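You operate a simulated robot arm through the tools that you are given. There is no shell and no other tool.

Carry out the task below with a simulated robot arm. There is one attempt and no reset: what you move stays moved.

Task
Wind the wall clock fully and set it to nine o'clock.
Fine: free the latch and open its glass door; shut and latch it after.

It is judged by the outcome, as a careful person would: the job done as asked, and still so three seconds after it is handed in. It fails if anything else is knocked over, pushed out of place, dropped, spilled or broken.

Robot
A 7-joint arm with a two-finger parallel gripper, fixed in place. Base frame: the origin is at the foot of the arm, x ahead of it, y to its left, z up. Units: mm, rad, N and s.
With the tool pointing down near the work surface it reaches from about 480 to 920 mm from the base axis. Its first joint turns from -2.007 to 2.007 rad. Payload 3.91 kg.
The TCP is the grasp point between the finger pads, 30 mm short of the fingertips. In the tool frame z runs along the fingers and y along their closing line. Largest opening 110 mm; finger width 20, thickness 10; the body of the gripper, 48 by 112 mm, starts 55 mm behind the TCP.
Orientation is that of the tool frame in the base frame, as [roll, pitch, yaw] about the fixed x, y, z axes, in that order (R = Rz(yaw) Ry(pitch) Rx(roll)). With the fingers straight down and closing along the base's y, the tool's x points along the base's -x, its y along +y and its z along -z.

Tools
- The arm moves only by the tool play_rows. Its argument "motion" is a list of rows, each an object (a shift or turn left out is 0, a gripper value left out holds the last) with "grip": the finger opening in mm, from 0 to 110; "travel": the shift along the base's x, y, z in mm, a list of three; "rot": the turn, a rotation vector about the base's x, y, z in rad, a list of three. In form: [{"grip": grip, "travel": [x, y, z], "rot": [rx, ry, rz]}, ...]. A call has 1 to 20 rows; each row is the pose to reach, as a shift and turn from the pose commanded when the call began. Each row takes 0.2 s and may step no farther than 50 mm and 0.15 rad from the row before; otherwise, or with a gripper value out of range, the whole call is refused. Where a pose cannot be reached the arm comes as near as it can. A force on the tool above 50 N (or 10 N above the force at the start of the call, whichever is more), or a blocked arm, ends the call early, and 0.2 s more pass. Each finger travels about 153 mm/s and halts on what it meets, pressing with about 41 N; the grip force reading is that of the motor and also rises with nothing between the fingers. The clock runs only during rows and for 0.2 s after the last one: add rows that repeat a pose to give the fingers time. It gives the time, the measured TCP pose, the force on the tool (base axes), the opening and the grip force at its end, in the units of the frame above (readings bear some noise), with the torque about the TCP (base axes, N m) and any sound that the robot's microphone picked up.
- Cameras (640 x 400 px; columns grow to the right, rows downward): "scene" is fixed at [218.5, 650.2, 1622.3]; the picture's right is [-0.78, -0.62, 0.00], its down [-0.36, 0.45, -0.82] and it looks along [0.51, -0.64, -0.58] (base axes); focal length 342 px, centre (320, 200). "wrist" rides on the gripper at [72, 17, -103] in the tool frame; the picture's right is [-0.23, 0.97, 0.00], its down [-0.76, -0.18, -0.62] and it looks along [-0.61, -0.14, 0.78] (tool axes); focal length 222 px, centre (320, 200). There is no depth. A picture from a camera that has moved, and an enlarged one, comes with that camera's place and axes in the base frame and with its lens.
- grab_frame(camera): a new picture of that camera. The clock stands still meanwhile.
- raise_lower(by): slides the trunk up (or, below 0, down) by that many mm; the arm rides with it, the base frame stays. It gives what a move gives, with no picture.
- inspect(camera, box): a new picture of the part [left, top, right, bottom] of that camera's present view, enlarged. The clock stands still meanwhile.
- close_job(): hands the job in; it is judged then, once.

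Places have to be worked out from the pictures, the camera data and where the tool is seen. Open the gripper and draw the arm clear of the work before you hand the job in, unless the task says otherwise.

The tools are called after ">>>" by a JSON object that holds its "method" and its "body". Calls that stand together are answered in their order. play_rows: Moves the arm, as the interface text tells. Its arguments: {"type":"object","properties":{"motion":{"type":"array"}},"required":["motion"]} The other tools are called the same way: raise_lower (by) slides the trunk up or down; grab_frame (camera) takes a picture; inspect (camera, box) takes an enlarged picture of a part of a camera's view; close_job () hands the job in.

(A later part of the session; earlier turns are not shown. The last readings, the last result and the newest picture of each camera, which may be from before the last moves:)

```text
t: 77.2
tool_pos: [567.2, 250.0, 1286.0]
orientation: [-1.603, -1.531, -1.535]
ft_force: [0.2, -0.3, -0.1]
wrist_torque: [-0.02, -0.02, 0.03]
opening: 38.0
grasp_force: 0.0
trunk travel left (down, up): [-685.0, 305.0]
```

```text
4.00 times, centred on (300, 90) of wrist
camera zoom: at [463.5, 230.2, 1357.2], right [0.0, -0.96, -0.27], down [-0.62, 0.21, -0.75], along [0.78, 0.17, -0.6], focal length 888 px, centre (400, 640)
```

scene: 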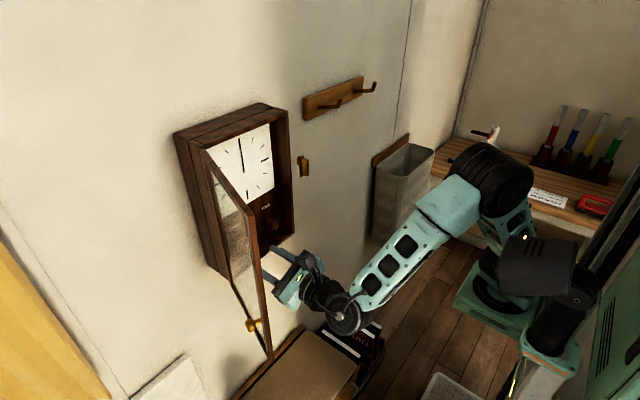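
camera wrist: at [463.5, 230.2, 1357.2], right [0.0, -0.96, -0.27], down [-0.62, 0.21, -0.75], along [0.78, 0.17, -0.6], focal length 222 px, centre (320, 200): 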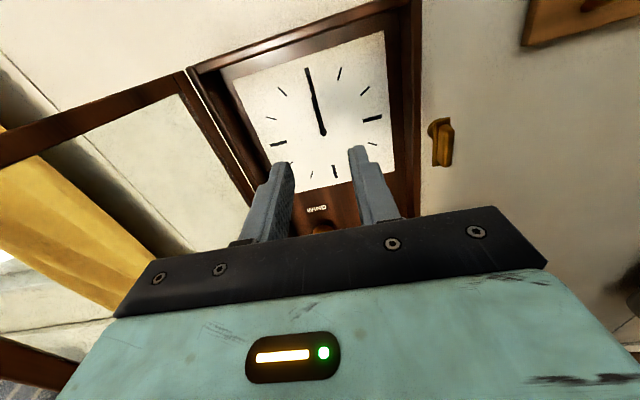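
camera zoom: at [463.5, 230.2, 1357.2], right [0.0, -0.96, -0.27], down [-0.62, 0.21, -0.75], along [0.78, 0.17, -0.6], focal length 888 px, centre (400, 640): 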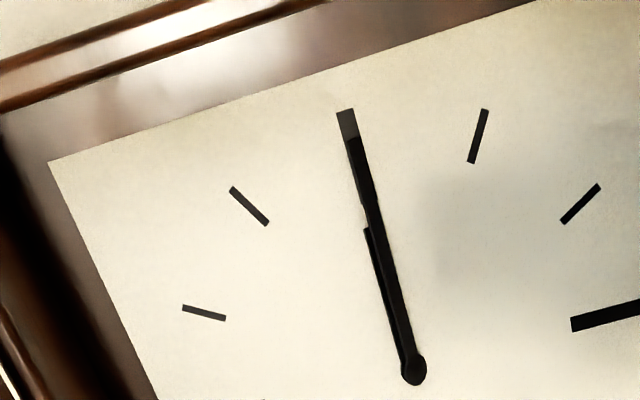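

Both hands still point at 12 but seem to have spun about their long axes. I'll zoom in hard to gauge each hand's spin.

>>> {"method": "inspect", "body": {"camera": "wrist", "box": [295, 90, 335, 140]}}

>>> {"method": "inspect", "body": {"camera": "wrist", "box": [295, 60, 335, 100]}}

>>> {"method": "inspect", "body": {"camera": "scene", "box": [236, 148, 250, 160]}}

>>> {"method": "inspect", "body": {"camera": "scene", "box": [238, 164, 252, 176]}}

```text
8.00 times, centred on (315, 115) of wrist
camera zoom: at [463.5, 230.2, 1357.2], right [0.0, -0.96, -0.27], down [-0.62, 0.21, -0.75], along [0.78, 0.17, -0.6], focal length 1777 px, centre (360, 880)
```

zoom: 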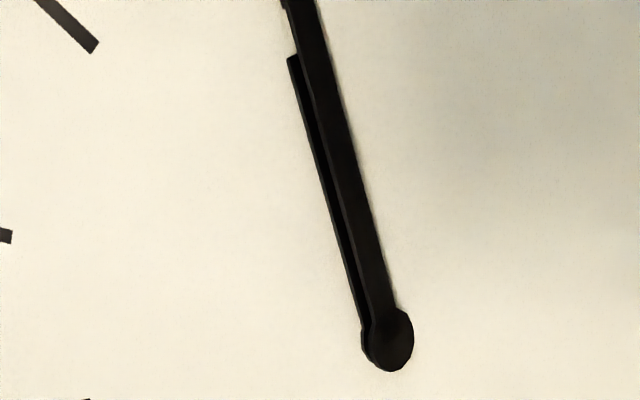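

```text
10.00 times, centred on (315, 80) of wrist
camera zoom: at [463.5, 230.2, 1357.2], right [0.0, -0.96, -0.27], down [-0.62, 0.21, -0.75], along [0.78, 0.17, -0.6], focal length 2221 px, centre (370, 1400)
```

zoom: 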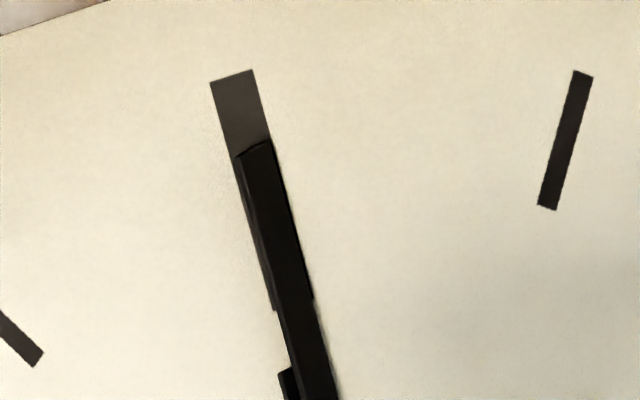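

```text
16.00 times, centred on (243, 154) of scene
camera zoom: at [218.5, 650.2, 1622.3], right [-0.78, -0.62, 0.0], down [-0.36, 0.45, -0.82], along [0.51, -0.64, -0.58], focal length 5469 px, centre (1552, 936)
```

zoom: 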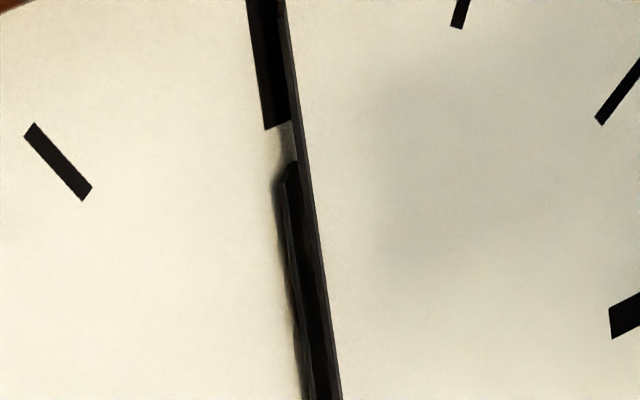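

```text
16.00 times, centred on (245, 170) of scene
camera zoom: at [218.5, 650.2, 1622.3], right [-0.78, -0.62, 0.0], down [-0.36, 0.45, -0.82], along [0.51, -0.64, -0.58], focal length 5469 px, centre (1520, 680)
```

zoom: 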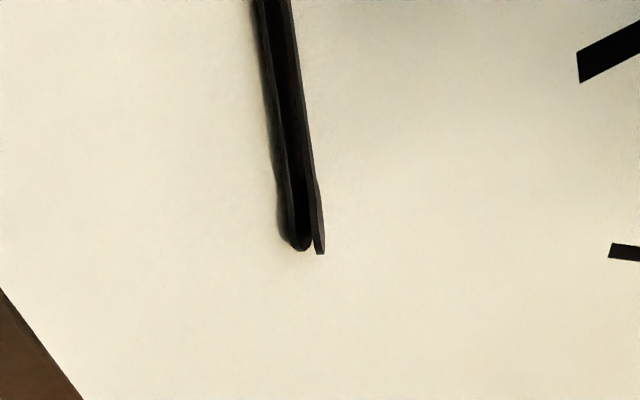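

With the knob 178° back, the long hand has spun 12 times as far as the knob and the short hand 1:1. When the knob was at about -90°, the short hand was edge-on. So one knob turn is 12 hours, the hands are just drawn spinning about the wrong axis, and clockwise should be forward. I'll go back to the knob and set it by turning clockwise to +270° net, checking at 0 on the way.

>>> {"method": "raise_lower", "body": {"by": -110}}

>>> {"method": "play_rows", "body": {"motion": [{"travel": [0, -15, -45], "rot": [-0.13, 0, 0]}, {"travel": [20, -35, -75], "rot": [-0.26, 0, 0]}, {"travel": [45, -45, -95], "rot": [-0.39, 0, 0]}, {"travel": [60, -45, -95], "rot": [-0.45, 0, 0]}, {"travel": [100, -45, -95], "rot": [-0.45, 0, 0]}, {"travel": [122, -45, -95], "rot": [-0.45, 0, 0]}, {"travel": [130, -45, -95], "rot": [-0.45, 0, 0]}, {"travel": [130, -45, -95], "rot": [-0.45, 0, 0]}]}}

>>> {"method": "inspect", "body": {"camera": "wrist", "box": [220, 90, 420, 230]}}

```text
t: 78.7
tool_pos: [566.5, 249.7, 1176.1]
orientation: [-1.599, -1.532, -1.538]
ft_force: [-1.0, 0.2, -0.3]
wrist_torque: [0.03, 0.03, 0.01]
opening: 38.1
grasp_force: 0.0
trunk travel left (down, up): [-575.0, 415.0]
```

```text
t: 80.5
tool_pos: [697.2, 205.4, 1080.3]
orientation: [1.576, -1.161, 1.567]
ft_force: [-0.3, -0.1, -0.2]
wrist_torque: [-0.02, 0.0, -0.04]
opening: 37.9
grasp_force: 0.0
trunk travel left (down, up): [-575.0, 415.0]
```

```text
2.86 times, centred on (320, 160) of wrist
camera zoom: at [593.2, 219.1, 1153.3], right [0.0, -0.98, 0.18], down [-0.62, -0.14, -0.77], along [0.78, -0.11, -0.62], focal length 635 px, centre (320, 314)
```

zoom: 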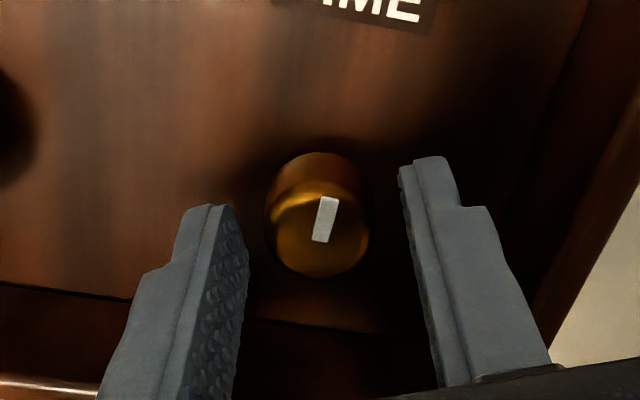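

I'll grip and turn just 0.13 rad clockwise as a gearing test. 12:1 predicts the long hand spins about 90°.

>>> {"method": "play_rows", "body": {"motion": [{"grip": 18}, {"grip": 18}, {"grip": 18}, {"rot": [0.13, 0, 0]}, {"rot": [0.13, 0, 0]}]}}

>>> {"method": "inspect", "body": {"camera": "scene", "box": [225, 130, 265, 180]}}

>>> {"method": "inspect", "body": {"camera": "wrist", "box": [220, 90, 420, 230]}}

```text
t: 81.7
tool_pos: [696.5, 205.2, 1080.8]
orientation: [1.58, -1.29, 1.566]
ft_force: [0.5, 5.0, -3.2]
wrist_torque: [0.0, -0.66, -0.04]
opening: 25.6
grasp_force: 45.1
trunk travel left (down, up): [-575.0, 415.0]
```

```text
8.00 times, centred on (245, 155) of scene
camera zoom: at [218.5, 650.2, 1622.3], right [-0.78, -0.62, 0.0], down [-0.36, 0.45, -0.82], along [0.51, -0.64, -0.58], focal length 2735 px, centre (920, 560)
```

zoom: 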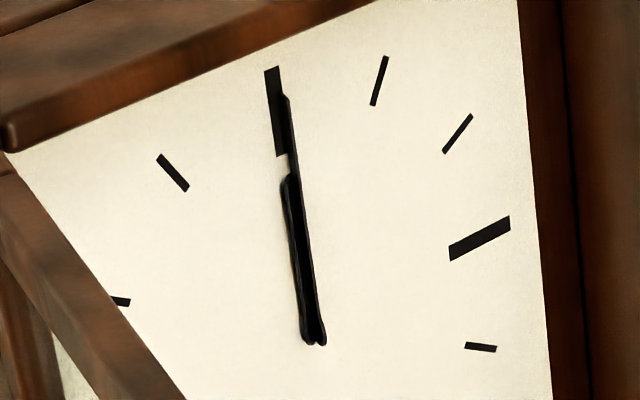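

```text
2.86 times, centred on (320, 160) of wrist
camera zoom: at [593.3, 209.5, 1154.3], right [0.0, -1.0, 0.05], down [-0.63, -0.04, -0.78], along [0.78, -0.03, -0.62], focal length 635 px, centre (320, 314)
```

zoom: 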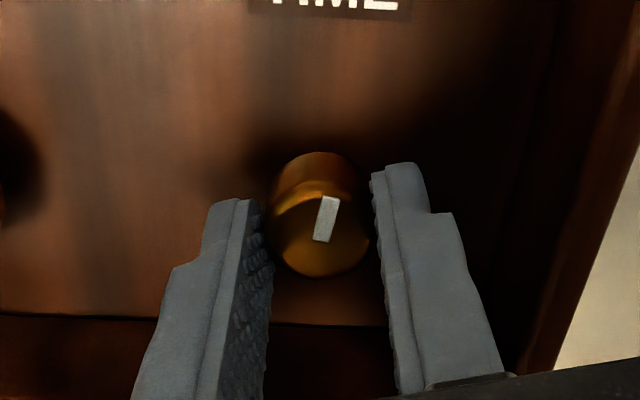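

The long hand's spin changed only about as much as the knob, so my 12:1 guess is wrong and it is nearer 1:1. I'll map it properly, turning clockwise in steps and recording the hands each time.

>>> {"method": "play_rows", "body": {"motion": [{"rot": [0.15, 0, 0]}, {"rot": [0.3, 0, 0]}, {"rot": [0.4, 0, 0]}, {"rot": [0.4, 0, 0]}]}}

>>> {"method": "inspect", "body": {"camera": "scene", "box": [232, 150, 256, 176]}}

>>> {"method": "play_rows", "body": {"motion": [{"rot": [0.15, 0, 0]}, {"rot": [0.3, 0, 0]}, {"rot": [0.4, 0, 0]}, {"rot": [0.4, 0, 0]}]}}

>>> {"method": "inspect", "body": {"camera": "scene", "box": [232, 150, 256, 176]}}

>>> {"method": "play_rows", "body": {"motion": [{"rot": [0.15, 0, 0]}, {"rot": [0.3, 0, 0]}, {"rot": [0.4, 0, 0]}, {"rot": [0.4, 0, 0]}]}}

>>> {"method": "inspect", "body": {"camera": "scene", "box": [232, 150, 256, 176]}}

```text
t: 82.7
tool_pos: [697.6, 205.3, 1079.6]
orientation: [-1.589, -1.447, -1.547]
ft_force: [-0.8, 4.5, -5.9]
wrist_torque: [-0.03, -0.26, -0.31]
opening: 25.9
grasp_force: 45.5
trunk travel left (down, up): [-575.0, 415.0]
```

```text
15.38 times, centred on (244, 163) of scene
camera zoom: at [218.5, 650.2, 1622.3], right [-0.78, -0.62, 0.0], down [-0.36, 0.45, -0.82], along [0.51, -0.64, -0.58], focal length 5259 px, centre (1489, 769)
```

zoom: 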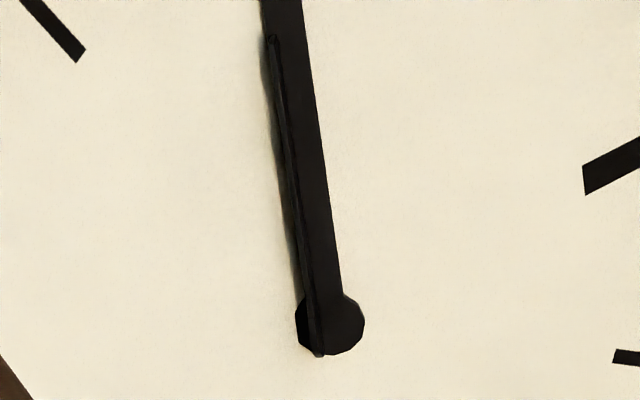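

```text
t: 83.7
tool_pos: [696.6, 205.0, 1080.5]
orientation: [-1.573, -1.049, -1.563]
ft_force: [-2.3, 5.1, -5.9]
wrist_torque: [0.03, 0.82, 0.09]
opening: 25.4
grasp_force: 44.9
trunk travel left (down, up): [-575.0, 415.0]
```

```text
15.38 times, centred on (244, 163) of scene
camera zoom: at [218.5, 650.2, 1622.3], right [-0.78, -0.62, 0.0], down [-0.36, 0.45, -0.82], along [0.51, -0.64, -0.58], focal length 5259 px, centre (1489, 769)
```

zoom: 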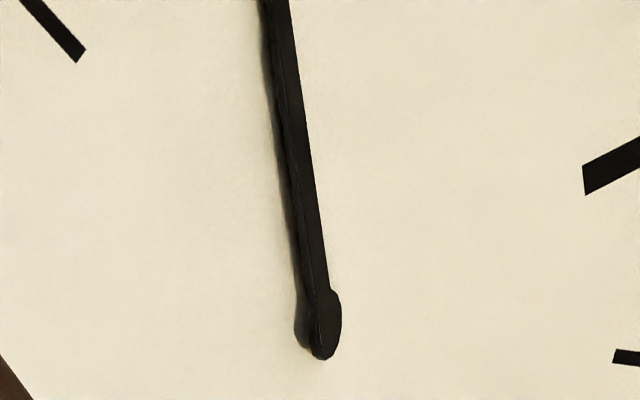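

```text
t: 84.7
tool_pos: [696.2, 204.8, 1080.1]
orientation: [-1.571, -0.649, -1.568]
ft_force: [-11.3, 1.0, -12.1]
wrist_torque: [-0.01, 0.73, 0.15]
opening: 25.4
grasp_force: 45.3
trunk travel left (down, up): [-575.0, 415.0]
```

```text
15.38 times, centred on (244, 163) of scene
camera zoom: at [218.5, 650.2, 1622.3], right [-0.78, -0.62, 0.0], down [-0.36, 0.45, -0.82], along [0.51, -0.64, -0.58], focal length 5259 px, centre (1489, 769)
```

zoom: 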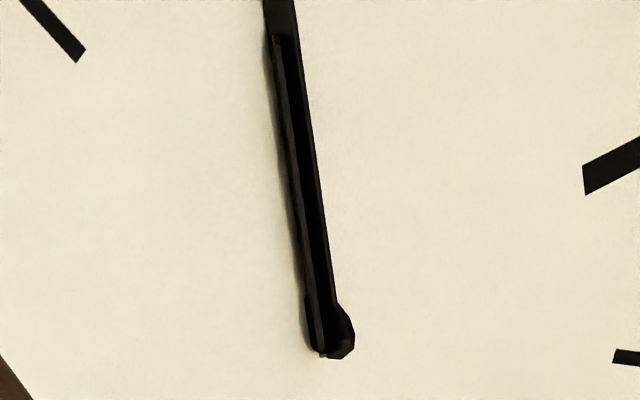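

Fitting the data, the long hand spins 3:1 with the knob (one knob turn = 3 h), but its spin at the start was not zero. So the clock may not have started at 12:00, and the hands only show the time by their spin. I'll release the knob and study the hands from several angles before turning further.

>>> {"method": "play_rows", "body": {"motion": [{"grip": 38}, {"grip": 38}, {"travel": [-35, 0, 0]}, {"travel": [-75, 0, 0], "rot": [-0.1, 0, 0]}, {"travel": [-80, 20, 30], "rot": [-0.25, 0, 0]}, {"travel": [-80, 40, 65], "rot": [-0.4, 0, 0]}, {"travel": [-80, 50, 100], "rot": [-0.55, 0, 0]}, {"travel": [-80, 55, 130], "rot": [-0.7, 0, 0]}, {"travel": [-75, 55, 160], "rot": [-0.8, 0, 0]}, {"travel": [-75, 55, 190], "rot": [-0.9, 0, 0]}, {"travel": [-75, 55, 200], "rot": [-0.9, 0, 0]}, {"travel": [-75, 55, 200], "rot": [-0.9, 0, 0]}]}}

>>> {"method": "grab_frame", "body": {"camera": "wrist"}}

```text
t: 87.3
tool_pos: [622.1, 260.2, 1282.6]
orientation: [-1.646, -1.551, -1.489]
ft_force: [0.1, -0.1, 0.5]
wrist_torque: [0.05, 0.0, -0.01]
opening: 38.0
grasp_force: 0.1
trunk travel left (down, up): [-575.0, 415.0]
```

```text
taken
camera wrist: at [518.0, 241.9, 1352.8], right [0.0, -0.97, -0.25], down [-0.63, 0.19, -0.76], along [0.78, 0.16, -0.61], focal length 222 px, centre (320, 200)
```

wrist: 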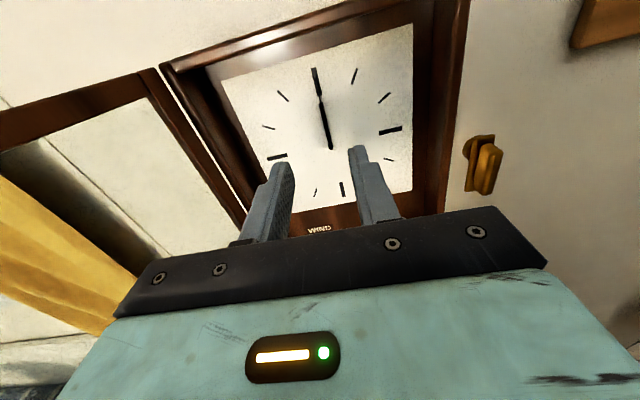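

I'll zoom on the hands from this near-frontal view and from the scene camera.

>>> {"method": "inspect", "body": {"camera": "wrist", "box": [316, 130, 344, 155]}}

>>> {"method": "inspect", "body": {"camera": "wrist", "box": [310, 85, 340, 115]}}

>>> {"method": "inspect", "body": {"camera": "scene", "box": [239, 166, 251, 176]}}

>>> {"method": "inspect", "body": {"camera": "scene", "box": [236, 140, 250, 158]}}

```text
16.00 times, centred on (330, 142) of wrist
camera zoom: at [518.0, 241.9, 1352.8], right [0.0, -0.97, -0.25], down [-0.63, 0.19, -0.76], along [0.78, 0.16, -0.61], focal length 3554 px, centre (160, 1120)
```

zoom: 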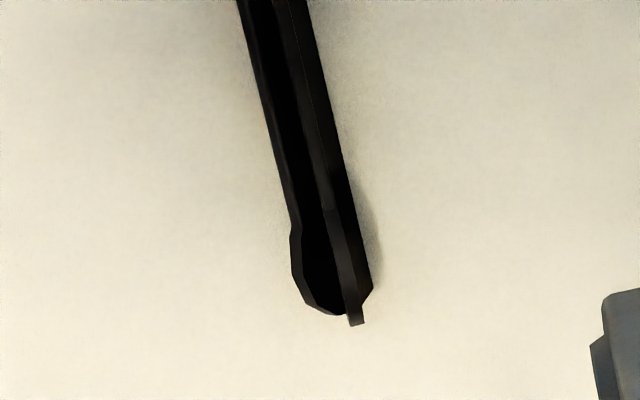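

```text
13.33 times, centred on (325, 100) of wrist
camera zoom: at [518.0, 241.9, 1352.8], right [0.0, -0.97, -0.25], down [-0.63, 0.19, -0.76], along [0.78, 0.16, -0.61], focal length 2962 px, centre (253, 1533)
```

zoom: 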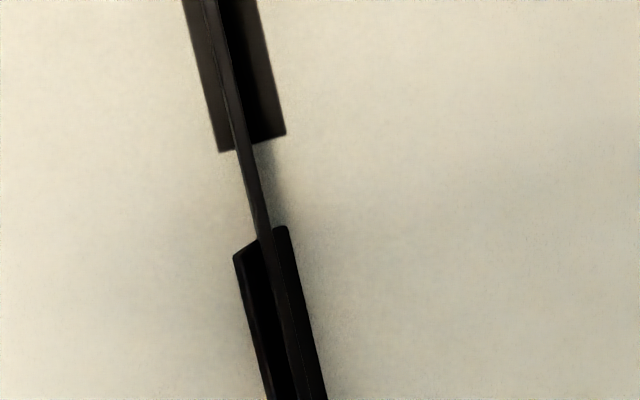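

```text
16.00 times, centred on (245, 171) of scene
camera zoom: at [218.5, 650.2, 1622.3], right [-0.78, -0.62, 0.0], down [-0.36, 0.45, -0.82], along [0.51, -0.64, -0.58], focal length 5469 px, centre (1520, 664)
```

zoom: 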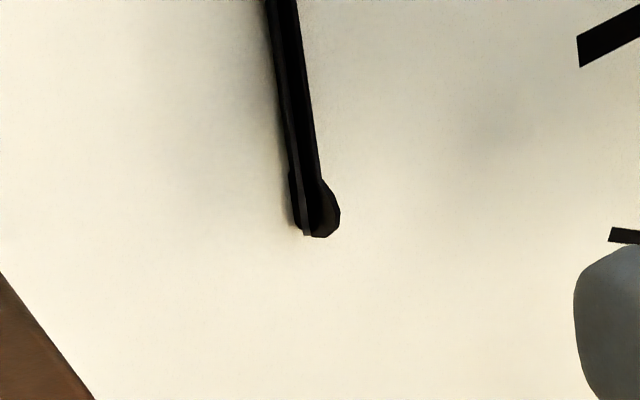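

```text
16.00 times, centred on (243, 149) of scene
camera zoom: at [218.5, 650.2, 1622.3], right [-0.78, -0.62, 0.0], down [-0.36, 0.45, -0.82], along [0.51, -0.64, -0.58], focal length 5469 px, centre (1552, 1016)
```

zoom: 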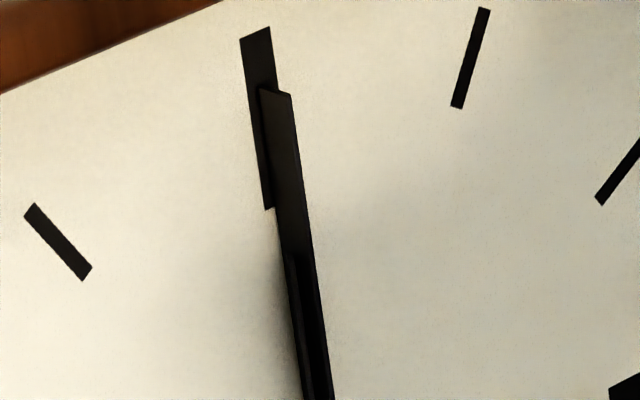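

From this view I can read the spins. The long hand is edge-on to the wrist camera (spin ≈95°) and the short hand is turned ≈52°. I'll return to the knob and bring it back to its starting angle (mark down) to read the starting spins properly.

>>> {"method": "play_rows", "body": {"motion": [{"travel": [0, 0, -40], "rot": [-0.1, 0, 0]}, {"travel": [-5, 0, -80], "rot": [-0.2, 0, 0]}, {"travel": [-5, -20, -115], "rot": [-0.3, 0, 0]}, {"travel": [-5, -40, -150], "rot": [-0.4, 0, 0]}, {"travel": [-5, -55, -185], "rot": [-0.4, 0, 0]}, {"travel": [5, -55, -200], "rot": [-0.4, 0, 0]}, {"travel": [40, -55, -200], "rot": [-0.4, 0, 0]}, {"travel": [65, -55, -200], "rot": [-0.4, 0, 0]}, {"travel": [75, -55, -200], "rot": [-0.4, 0, 0]}, {"travel": [75, -55, -200], "rot": [-0.4, 0, 0]}, {"travel": [75, -55, -200], "rot": [-0.4, 0, 0], "grip": 18}, {"travel": [75, -55, -200], "rot": [-0.4, 0, 0], "grip": 18}, {"travel": [75, -55, -200], "rot": [-0.4, 0, 0], "grip": 18}]}}

>>> {"method": "inspect", "body": {"camera": "wrist", "box": [220, 90, 420, 230]}}

>>> {"method": "inspect", "body": {"camera": "scene", "box": [232, 150, 256, 176]}}

```text
t: 90.1
tool_pos: [697.7, 204.3, 1080.0]
orientation: [1.578, -1.193, 1.568]
ft_force: [7.3, 8.9, -2.7]
wrist_torque: [-0.03, -0.31, 0.03]
opening: 25.7
grasp_force: 44.4
trunk travel left (down, up): [-575.0, 415.0]
```

```text
2.86 times, centred on (320, 160) of wrist
camera zoom: at [593.8, 217.0, 1153.9], right [0.0, -0.99, 0.15], down [-0.63, -0.12, -0.77], along [0.78, -0.09, -0.62], focal length 635 px, centre (320, 314)
```

zoom: 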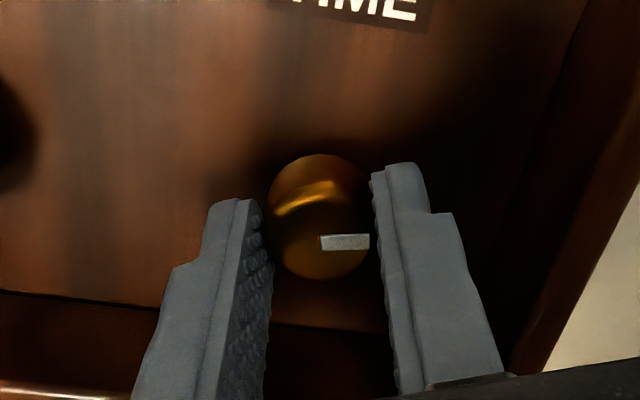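

```text
15.38 times, centred on (244, 163) of scene
camera zoom: at [218.5, 650.2, 1622.3], right [-0.78, -0.62, 0.0], down [-0.36, 0.45, -0.82], along [0.51, -0.64, -0.58], focal length 5259 px, centre (1489, 769)
```

zoom: 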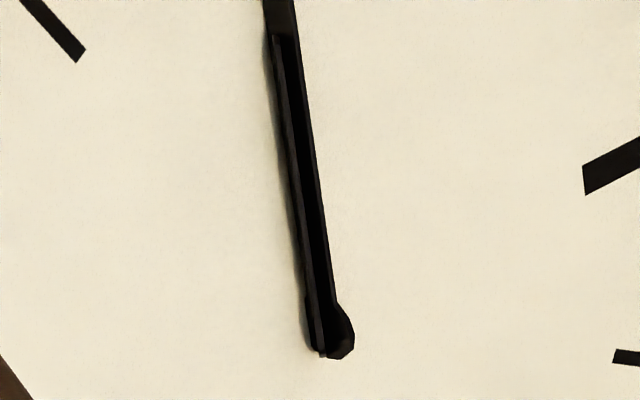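

The mark points right and slightly up, about -100°, as tracked. I'll turn +1.77 rad to bring the knob back to its starting angle.

>>> {"method": "play_rows", "body": {"motion": [{"rot": [0.15, 0, 0]}, {"rot": [0.3, 0, 0]}, {"rot": [0.45, 0, 0]}, {"rot": [0.6, 0, 0]}, {"rot": [0.75, 0, 0]}, {"rot": [0.9, 0, 0]}, {"rot": [1.05, 0, 0]}, {"rot": [1.2, 0, 0]}, {"rot": [1.35, 0, 0]}, {"rot": [1.5, 0, 0]}, {"rot": [1.65, 0, 0]}, {"rot": [1.77, 0, 0]}, {"rot": [1.77, 0, 0]}]}}

>>> {"method": "inspect", "body": {"camera": "scene", "box": [232, 150, 256, 176]}}

>>> {"method": "inspect", "body": {"camera": "scene", "box": [200, 120, 320, 195]}}

>>> {"method": "inspect", "body": {"camera": "wrist", "box": [220, 90, 420, 230]}}

```text
t: 92.9
tool_pos: [696.8, 203.3, 1080.6]
orientation: [-1.569, -0.18, -1.57]
ft_force: [0.4, 2.3, -7.8]
wrist_torque: [-0.02, 0.59, 0.58]
opening: 25.4
grasp_force: 45.1
trunk travel left (down, up): [-575.0, 415.0]
```

```text
15.38 times, centred on (244, 163) of scene
camera zoom: at [218.5, 650.2, 1622.3], right [-0.78, -0.62, 0.0], down [-0.36, 0.45, -0.82], along [0.51, -0.64, -0.58], focal length 5259 px, centre (1489, 769)
```

zoom: 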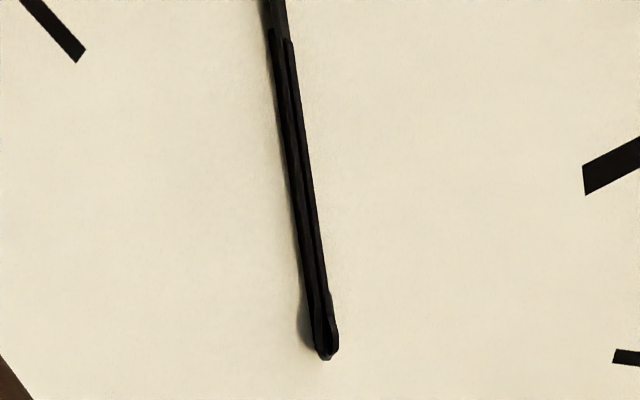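

```text
5.33 times, centred on (260, 158) of scene
camera zoom: at [218.5, 650.2, 1622.3], right [-0.78, -0.62, 0.0], down [-0.36, 0.45, -0.82], along [0.51, -0.64, -0.58], focal length 1823 px, centre (640, 427)
```

zoom: 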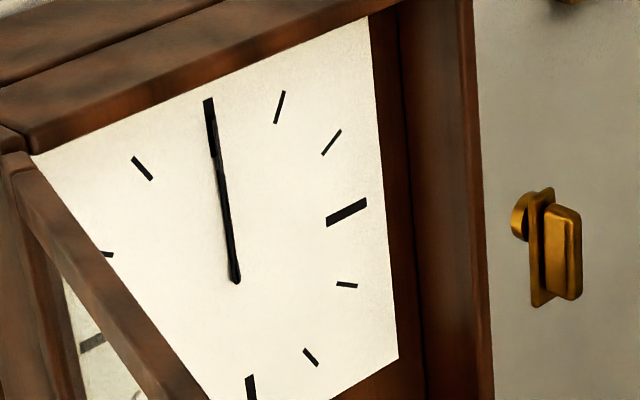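

```text
2.86 times, centred on (320, 160) of wrist
camera zoom: at [593.7, 130.9, 1075.5], right [0.0, 0.05, -1.0], down [-0.62, 0.78, 0.04], along [0.78, 0.62, 0.03], focal length 635 px, centre (320, 314)
```

zoom: 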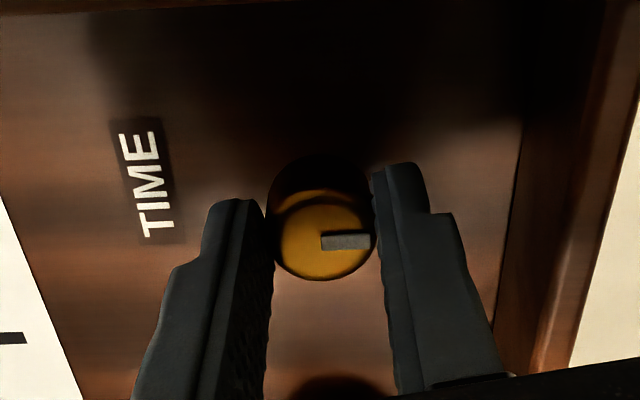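

This matches the very first picture, so at the start both hands were already spun nearly edge-on to the scene camera. I'll release and read both spins from the front.

>>> {"method": "play_rows", "body": {"motion": [{"grip": 38}, {"grip": 38}, {"travel": [-35, 0, 0]}, {"travel": [-75, 0, 0], "rot": [-0.13, 0, 0]}, {"travel": [-80, 20, 30], "rot": [-0.28, 0, 0]}, {"travel": [-80, 40, 65], "rot": [-0.43, 0, 0]}, {"travel": [-80, 50, 100], "rot": [-0.58, 0, 0]}, {"travel": [-80, 55, 130], "rot": [-0.73, 0, 0]}, {"travel": [-75, 55, 160], "rot": [-0.88, 0, 0]}, {"travel": [-75, 55, 190], "rot": [-1.03, 0, 0]}, {"travel": [-75, 55, 200], "rot": [-1.18, 0, 0]}, {"travel": [-75, 55, 200], "rot": [-1.3, 0, 0]}, {"travel": [-75, 55, 200], "rot": [-1.38, 0, 0]}, {"travel": [-75, 55, 200], "rot": [-1.38, 0, 0]}]}}

>>> {"method": "inspect", "body": {"camera": "wrist", "box": [316, 130, 344, 155]}}

>>> {"method": "inspect", "body": {"camera": "wrist", "box": [310, 85, 340, 115]}}

>>> {"method": "inspect", "body": {"camera": "scene", "box": [239, 166, 251, 176]}}

>>> {"method": "inspect", "body": {"camera": "scene", "box": [236, 140, 250, 158]}}

```text
t: 95.9
tool_pos: [621.9, 258.1, 1280.5]
orientation: [-1.702, -1.562, -1.438]
ft_force: [-0.5, -0.6, 0.5]
wrist_torque: [-0.01, -0.02, 0.01]
opening: 38.0
grasp_force: 0.1
trunk travel left (down, up): [-575.0, 415.0]
```

```text
16.00 times, centred on (330, 142) of wrist
camera zoom: at [518.6, 242.3, 1352.6], right [0.0, -0.97, -0.24], down [-0.62, 0.18, -0.76], along [0.78, 0.15, -0.61], focal length 3554 px, centre (160, 1120)
```

zoom: 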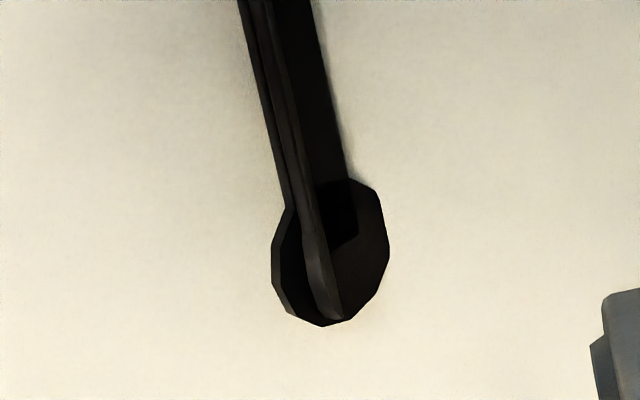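

```text
13.33 times, centred on (325, 100) of wrist
camera zoom: at [518.6, 242.3, 1352.6], right [0.0, -0.97, -0.24], down [-0.62, 0.18, -0.76], along [0.78, 0.15, -0.61], focal length 2962 px, centre (253, 1533)
```

zoom: 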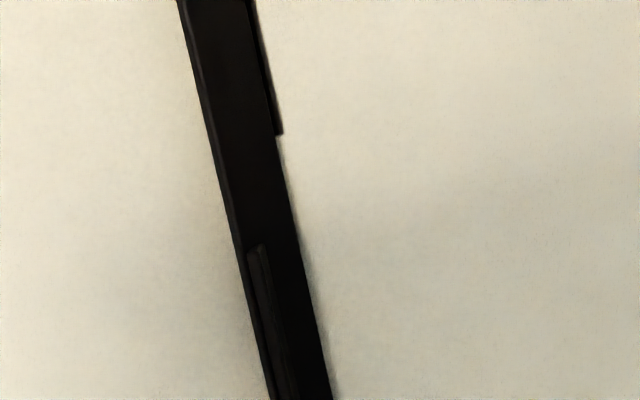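

```text
16.00 times, centred on (245, 171) of scene
camera zoom: at [218.5, 650.2, 1622.3], right [-0.78, -0.62, 0.0], down [-0.36, 0.45, -0.82], along [0.51, -0.64, -0.58], focal length 5469 px, centre (1520, 664)
```

zoom: 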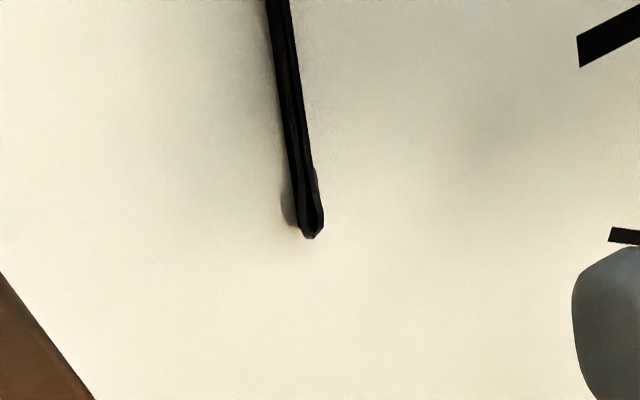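

```text
16.00 times, centred on (243, 149) of scene
camera zoom: at [218.5, 650.2, 1622.3], right [-0.78, -0.62, 0.0], down [-0.36, 0.45, -0.82], along [0.51, -0.64, -0.58], focal length 5469 px, centre (1552, 1016)
```

zoom: 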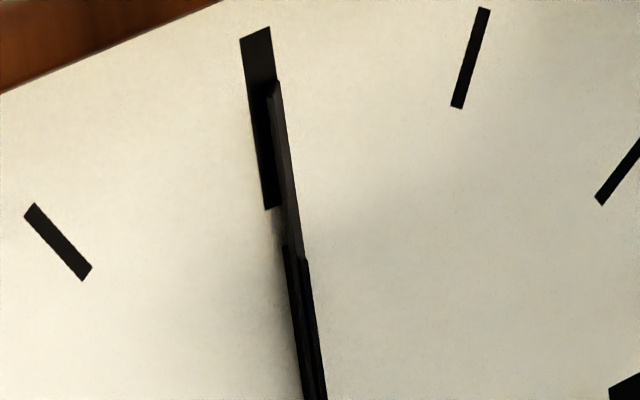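

The spins at the start read about 79° for the short hand and 42° for the long hand, which satisfies the 12:1 relation. So the clock started near 2:37 or 8:37, depending on which face of the short hand is the front. I'll bring the camera closer, edge-on to the short hand, to look for any front/back asymmetry.

>>> {"method": "play_rows", "body": {"motion": [{"travel": [0, 15, -15]}, {"travel": [0, 30, -28]}, {"travel": [0, 45, -40]}, {"travel": [25, 45, -40]}, {"travel": [48, 45, -40]}, {"travel": [48, 45, -40]}]}}

>>> {"method": "grab_frame", "body": {"camera": "wrist"}}

```text
t: 97.3
tool_pos: [670.9, 303.9, 1240.2]
orientation: [-1.682, -1.56, -1.454]
ft_force: [-0.4, 0.1, 0.1]
wrist_torque: [0.02, 0.01, -0.03]
opening: 38.0
grasp_force: 0.1
trunk travel left (down, up): [-575.0, 415.0]
```

```text
taken
camera wrist: at [566.8, 286.7, 1312.9], right [0.0, -0.97, -0.24], down [-0.62, 0.18, -0.76], along [0.78, 0.15, -0.61], focal length 222 px, centre (320, 200)
```

wrist: 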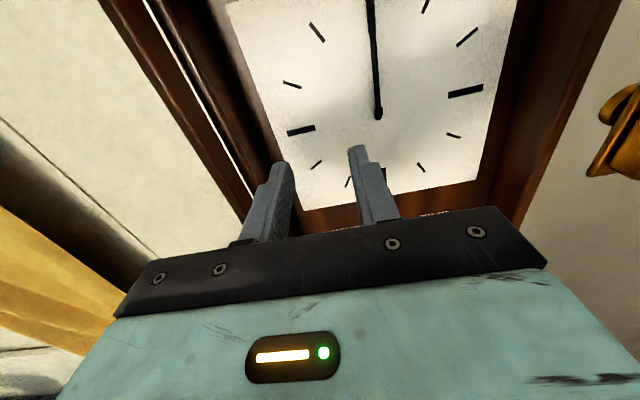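

The hub is at about (378,115) in this picture. I'll zoom in on it and on the ends of the hands.

>>> {"method": "inspect", "body": {"camera": "wrist", "box": [364, 95, 392, 120]}}

>>> {"method": "inspect", "body": {"camera": "wrist", "box": [360, 60, 390, 85]}}

>>> {"method": "inspect", "body": {"camera": "wrist", "box": [360, 30, 390, 55]}}

```text
16.00 times, centred on (378, 108) of wrist
camera zoom: at [566.8, 286.7, 1312.9], right [0.0, -0.97, -0.24], down [-0.62, 0.18, -0.76], along [0.78, 0.15, -0.61], focal length 3554 px, centre (-608, 1680)
```

zoom: 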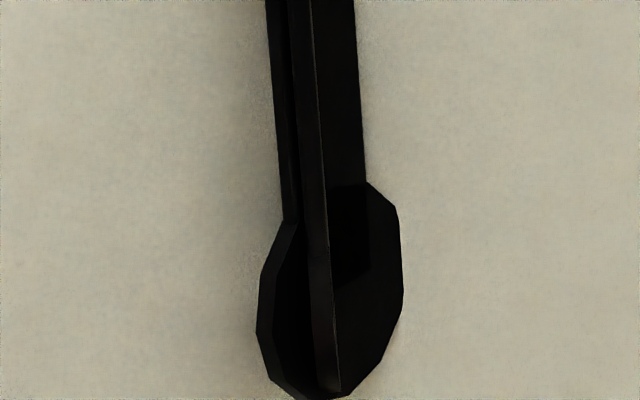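

```text
16.00 times, centred on (375, 72) of wrist
camera zoom: at [566.8, 286.7, 1312.9], right [0.0, -0.97, -0.24], down [-0.62, 0.18, -0.76], along [0.78, 0.15, -0.61], focal length 3554 px, centre (-560, 2240)
```

zoom: 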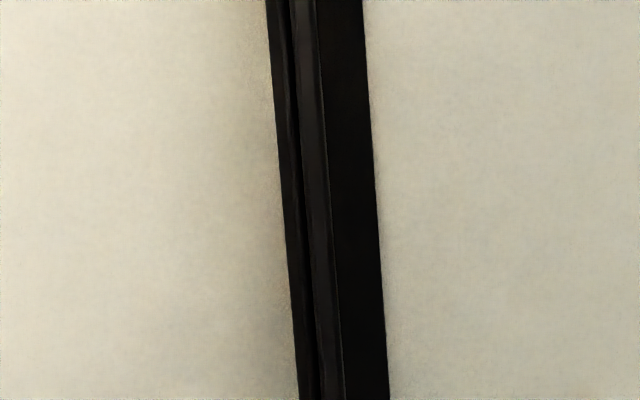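

```text
16.00 times, centred on (375, 42) of wrist
camera zoom: at [566.8, 286.7, 1312.9], right [0.0, -0.97, -0.24], down [-0.62, 0.18, -0.76], along [0.78, 0.15, -0.61], focal length 3554 px, centre (-560, 2720)
```

zoom: 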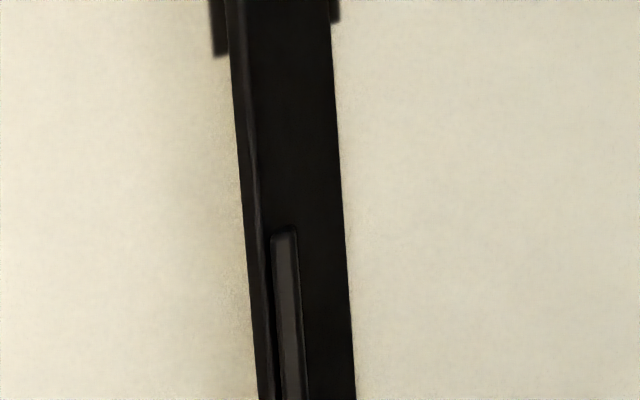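

I see no front/back asymmetry; the short hand is edge-on here, which confirms its spin of about 79°. A start near 2:37 is the sensible reading, since 8:37 would be almost nine already. I'll drive clockwise by about +766° (6 h 23 min at 3 h/turn), watching for stops. First I'll go back to the knob.

>>> {"method": "play_rows", "body": {"motion": [{"travel": [-30, 0, 0]}, {"travel": [-50, -20, -30], "rot": [-0.1, 0, 0]}, {"travel": [-50, -45, -65], "rot": [-0.2, 0, 0]}, {"travel": [-50, -70, -100], "rot": [-0.3, 0, 0]}, {"travel": [-50, -90, -135], "rot": [-0.4, 0, 0]}, {"travel": [-40, -100, -160], "rot": [-0.43, 0, 0]}, {"travel": [0, -100, -160], "rot": [-0.43, 0, 0]}, {"travel": [18, -100, -160], "rot": [-0.43, 0, 0]}, {"travel": [27, -100, -160], "rot": [-0.43, 0, 0]}, {"travel": [27, -100, -160], "rot": [-0.43, 0, 0]}, {"travel": [27, -100, -160], "rot": [-0.43, 0, 0], "grip": 18}, {"travel": [27, -100, -160], "rot": [-0.43, 0, 0], "grip": 18}, {"travel": [27, -100, -160], "rot": [-0.43, 0, 0], "grip": 18}]}}

>>> {"method": "inspect", "body": {"camera": "wrist", "box": [220, 90, 420, 230]}}

```text
t: 100.1
tool_pos: [696.5, 205.5, 1080.4]
orientation: [1.578, -1.152, 1.567]
ft_force: [5.8, 6.0, -2.3]
wrist_torque: [0.05, -0.16, -0.08]
opening: 25.4
grasp_force: 45.3
trunk travel left (down, up): [-575.0, 415.0]
```

```text
2.86 times, centred on (320, 160) of wrist
camera zoom: at [593.8, 220.1, 1153.4], right [0.0, -0.98, 0.19], down [-0.62, -0.15, -0.77], along [0.78, -0.11, -0.61], focal length 635 px, centre (320, 314)
```

zoom: 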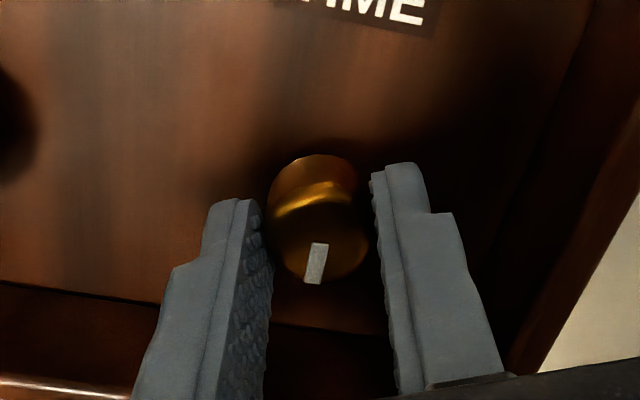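

Gripped with the mark down. I'll turn +46° (0.80 rad). If I've read the spins correctly, the long hand will be flat and the short hand at 90°.

>>> {"method": "play_rows", "body": {"motion": [{"rot": [0.14, 0, 0]}, {"rot": [0.28, 0, 0]}, {"rot": [0.42, 0, 0]}, {"rot": [0.56, 0, 0]}, {"rot": [0.7, 0, 0]}, {"rot": [0.8, 0, 0]}, {"rot": [0.8, 0, 0]}]}}

>>> {"method": "inspect", "body": {"camera": "scene", "box": [232, 150, 256, 176]}}

>>> {"method": "inspect", "body": {"camera": "scene", "box": [236, 140, 250, 158]}}

```text
t: 101.7
tool_pos: [697.4, 205.4, 1081.5]
orientation: [-1.573, -1.188, -1.565]
ft_force: [5.0, 5.2, -2.3]
wrist_torque: [0.02, 0.18, -0.28]
opening: 25.3
grasp_force: 45.1
trunk travel left (down, up): [-575.0, 415.0]
```

```text
15.38 times, centred on (244, 163) of scene
camera zoom: at [218.5, 650.2, 1622.3], right [-0.78, -0.62, 0.0], down [-0.36, 0.45, -0.82], along [0.51, -0.64, -0.58], focal length 5259 px, centre (1489, 769)
```

zoom: 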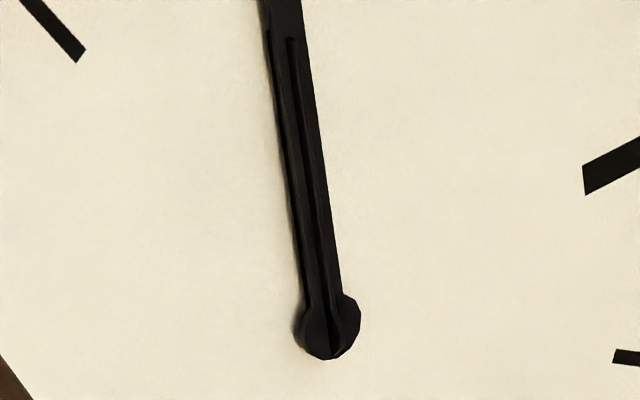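

```text
16.00 times, centred on (243, 149) of scene
camera zoom: at [218.5, 650.2, 1622.3], right [-0.78, -0.62, 0.0], down [-0.36, 0.45, -0.82], along [0.51, -0.64, -0.58], focal length 5469 px, centre (1552, 1016)
```

zoom: 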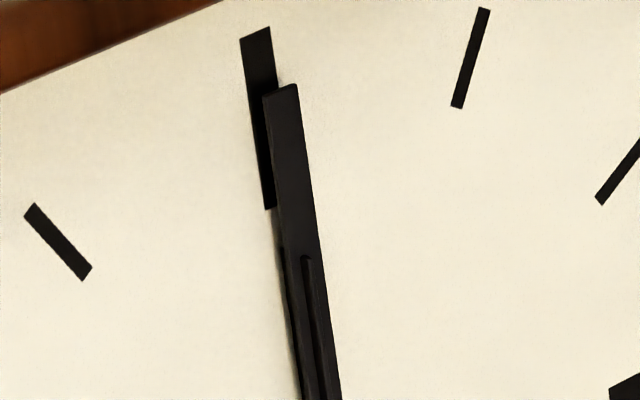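

The picture is consistent: the long hand is nearly flat and the short hand is across it. I'll continue clockwise through the rest of this stroke.

>>> {"method": "play_rows", "body": {"motion": [{"rot": [0.15, 0, 0]}, {"rot": [0.3, 0, 0]}, {"rot": [0.45, 0, 0]}, {"rot": [0.6, 0, 0]}, {"rot": [0.75, 0, 0]}, {"rot": [0.9, 0, 0]}, {"rot": [1.05, 0, 0]}, {"rot": [1.2, 0, 0]}, {"rot": [1.35, 0, 0]}, {"rot": [1.5, 0, 0]}, {"rot": [1.65, 0, 0]}, {"rot": [1.8, 0, 0]}, {"rot": [1.95, 0, 0]}, {"rot": [2.1, 0, 0]}, {"rot": [2.25, 0, 0]}, {"rot": [2.4, 0, 0]}, {"rot": [2.55, 0, 0]}, {"rot": [2.7, 0, 0]}, {"rot": [2.7, 0, 0]}]}}

>>> {"method": "inspect", "body": {"camera": "wrist", "box": [220, 90, 420, 230]}}

```text
t: 105.7
tool_pos: [698.1, 205.1, 1078.5]
orientation: [-1.612, 1.51, -1.614]
ft_force: [-8.6, 0.5, -28.6]
wrist_torque: [0.01, 0.77, 0.22]
opening: 25.4
grasp_force: 45.1
trunk travel left (down, up): [-575.0, 415.0]
```

```text
2.86 times, centred on (320, 160) of wrist
camera zoom: at [593.4, 218.8, 1005.6], right [0.0, 0.99, 0.17], down [-0.62, -0.13, 0.77], along [0.78, -0.11, 0.61], focal length 635 px, centre (320, 314)
```

zoom: 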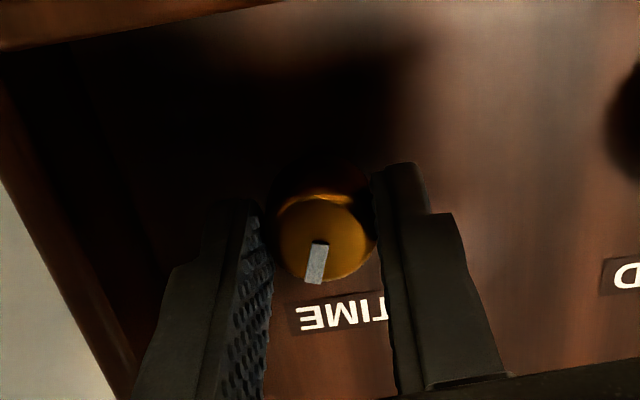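

The knob turned cleanly to q≈200° and the mark has stayed fixed in the grip. I'll finish the stroke, then release, retract and start turning back.

>>> {"method": "play_rows", "body": {"motion": [{"travel": [0, 0, -1], "rot": [0.15, 0, 0]}, {"travel": [0, 0, -1], "rot": [0.3, 0, 0]}, {"travel": [0, 0, -1], "rot": [0.45, 0, 0]}, {"travel": [0, 0, -1], "rot": [0.5, 0, 0]}, {"travel": [0, 0, -1], "rot": [0.5, 0, 0]}, {"travel": [0, 0, -1], "rot": [0.5, 0, 0], "grip": 38}, {"travel": [0, 0, -1], "rot": [0.5, 0, 0], "grip": 38}, {"travel": [-30, 0, 0], "rot": [0.5, 0, 0]}, {"travel": [-55, 0, 0], "rot": [0.5, 0, 0]}, {"travel": [-55, 0, 0], "rot": [0.35, 0, 0]}, {"travel": [-55, 0, 0], "rot": [0.2, 0, 0]}, {"travel": [-55, 0, 0], "rot": [0.05, 0, 0]}, {"travel": [-55, 0, 0], "rot": [-0.1, 0, 0]}, {"travel": [-55, 0, 0], "rot": [-0.25, 0, 0]}, {"travel": [-55, 0, 0], "rot": [-0.4, 0, 0]}, {"travel": [-55, 0, 0], "rot": [-0.55, 0, 0]}, {"travel": [-55, 0, 0], "rot": [-0.7, 0, 0]}, {"travel": [-55, 0, 0], "rot": [-0.85, 0, 0]}, {"travel": [-55, 0, 0], "rot": [-1.0, 0, 0]}]}}

>>> {"method": "play_rows", "body": {"motion": [{"rot": [-0.15, 0, 0]}, {"rot": [-0.3, 0, 0]}, {"rot": [-0.45, 0, 0]}, {"rot": [-0.6, 0, 0]}, {"rot": [-0.75, 0, 0]}, {"rot": [-0.9, 0, 0]}, {"rot": [-1.05, 0, 0]}, {"rot": [-1.2, 0, 0]}, {"rot": [-1.35, 0, 0]}, {"rot": [-1.5, 0, 0]}, {"rot": [-1.65, 0, 0]}, {"rot": [-1.8, 0, 0]}, {"rot": [-1.95, 0, 0]}, {"rot": [-2.1, 0, 0]}, {"rot": [-2.25, 0, 0]}, {"rot": [-2.4, 0, 0]}, {"rot": [-2.5, 0, 0]}, {"rot": [-2.5, 0, 0]}]}}

>>> {"method": "inspect", "body": {"camera": "wrist", "box": [220, 90, 420, 230]}}

```text
t: 109.7
tool_pos: [641.8, 205.0, 1083.0]
orientation: [-1.565, 0.508, -1.569]
ft_force: [0.1, -0.3, 0.1]
wrist_torque: [-0.01, -0.01, -0.01]
opening: 37.9
grasp_force: 0.1
trunk travel left (down, up): [-575.0, 415.0]
```

```text
t: 113.5
tool_pos: [642.5, 204.6, 1081.0]
orientation: [1.578, -1.15, 1.566]
ft_force: [-0.8, 1.3, -0.3]
wrist_torque: [0.0, 0.0, 0.0]
opening: 38.1
grasp_force: 0.1
trunk travel left (down, up): [-575.0, 415.0]
```

```text
2.86 times, centred on (320, 160) of wrist
camera zoom: at [538.5, 219.2, 1153.7], right [0.0, -0.98, 0.19], down [-0.62, -0.15, -0.77], along [0.78, -0.12, -0.61], focal length 635 px, centre (320, 314)
```

zoom: 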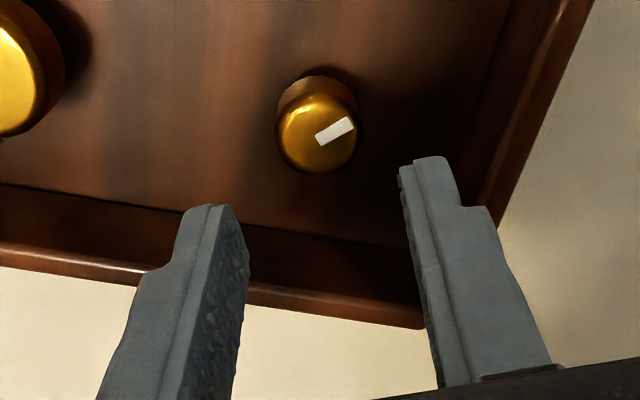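

The mark is at about 225–229°, as tracked. I'll re-grip and begin the second stroke.

>>> {"method": "play_rows", "body": {"motion": [{"travel": [30, 0.5, -0.7]}, {"travel": [48, 0.5, -0.7]}, {"travel": [55, 0.5, -0.7]}, {"travel": [55, 0.5, -0.7]}, {"travel": [55, 0.5, -0.7], "grip": 18}, {"travel": [55, 0.5, -0.7], "grip": 18}, {"travel": [55, 0.5, -0.7], "grip": 18}, {"travel": [55, 0.5, -0.7], "rot": [0.15, 0, 0]}, {"travel": [55, 0.5, -0.7], "rot": [0.3, 0, 0]}, {"travel": [55, 0.5, -0.7], "rot": [0.45, 0, 0]}, {"travel": [55, 0.5, -0.7], "rot": [0.6, 0, 0]}, {"travel": [55, 0.5, -0.7], "rot": [0.75, 0, 0]}, {"travel": [55, 0.5, -0.7], "rot": [0.9, 0, 0]}, {"travel": [55, 0.5, -0.7], "rot": [1.05, 0, 0]}, {"travel": [55, 0.5, -0.7], "rot": [1.2, 0, 0]}, {"travel": [55, 0.5, -0.7], "rot": [1.35, 0, 0]}, {"travel": [55, 0.5, -0.7], "rot": [1.5, 0, 0]}, {"travel": [55, 0.5, -0.7], "rot": [1.65, 0, 0]}, {"travel": [55, 0.5, -0.7], "rot": [1.8, 0, 0]}, {"travel": [55, 0.5, -0.7], "rot": [1.95, 0, 0]}]}}

>>> {"method": "inspect", "body": {"camera": "wrist", "box": [220, 90, 420, 230]}}

>>> {"method": "inspect", "body": {"camera": "scene", "box": [232, 150, 256, 176]}}

```text
t: 117.7
tool_pos: [698.1, 204.4, 1080.8]
orientation: [-1.568, -0.037, -1.568]
ft_force: [9.3, -1.8, 3.6]
wrist_torque: [-0.01, 0.35, -0.08]
opening: 25.6
grasp_force: 44.9
trunk travel left (down, up): [-575.0, 415.0]
```

```text
2.86 times, centred on (320, 160) of wrist
camera zoom: at [593.9, 132.3, 1064.8], right [0.0, 0.19, -0.98], down [-0.62, 0.77, 0.15], along [0.78, 0.61, 0.12], focal length 635 px, centre (320, 314)
```

zoom: 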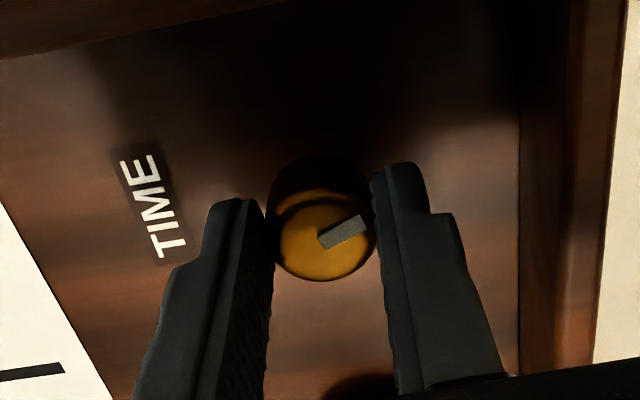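

```text
15.38 times, centred on (244, 163) of scene
camera zoom: at [218.5, 650.2, 1622.3], right [-0.78, -0.62, 0.0], down [-0.36, 0.45, -0.82], along [0.51, -0.64, -0.58], focal length 5259 px, centre (1489, 769)
```

zoom: 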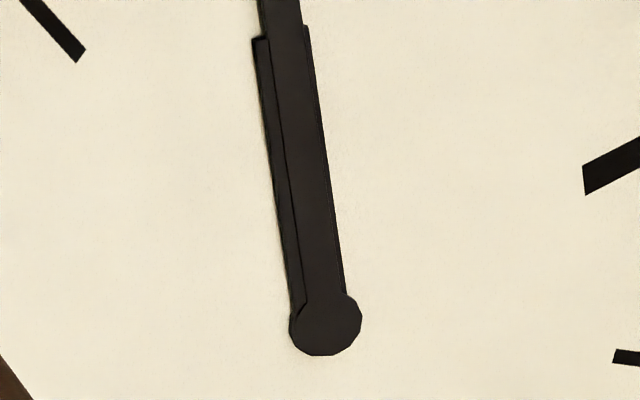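

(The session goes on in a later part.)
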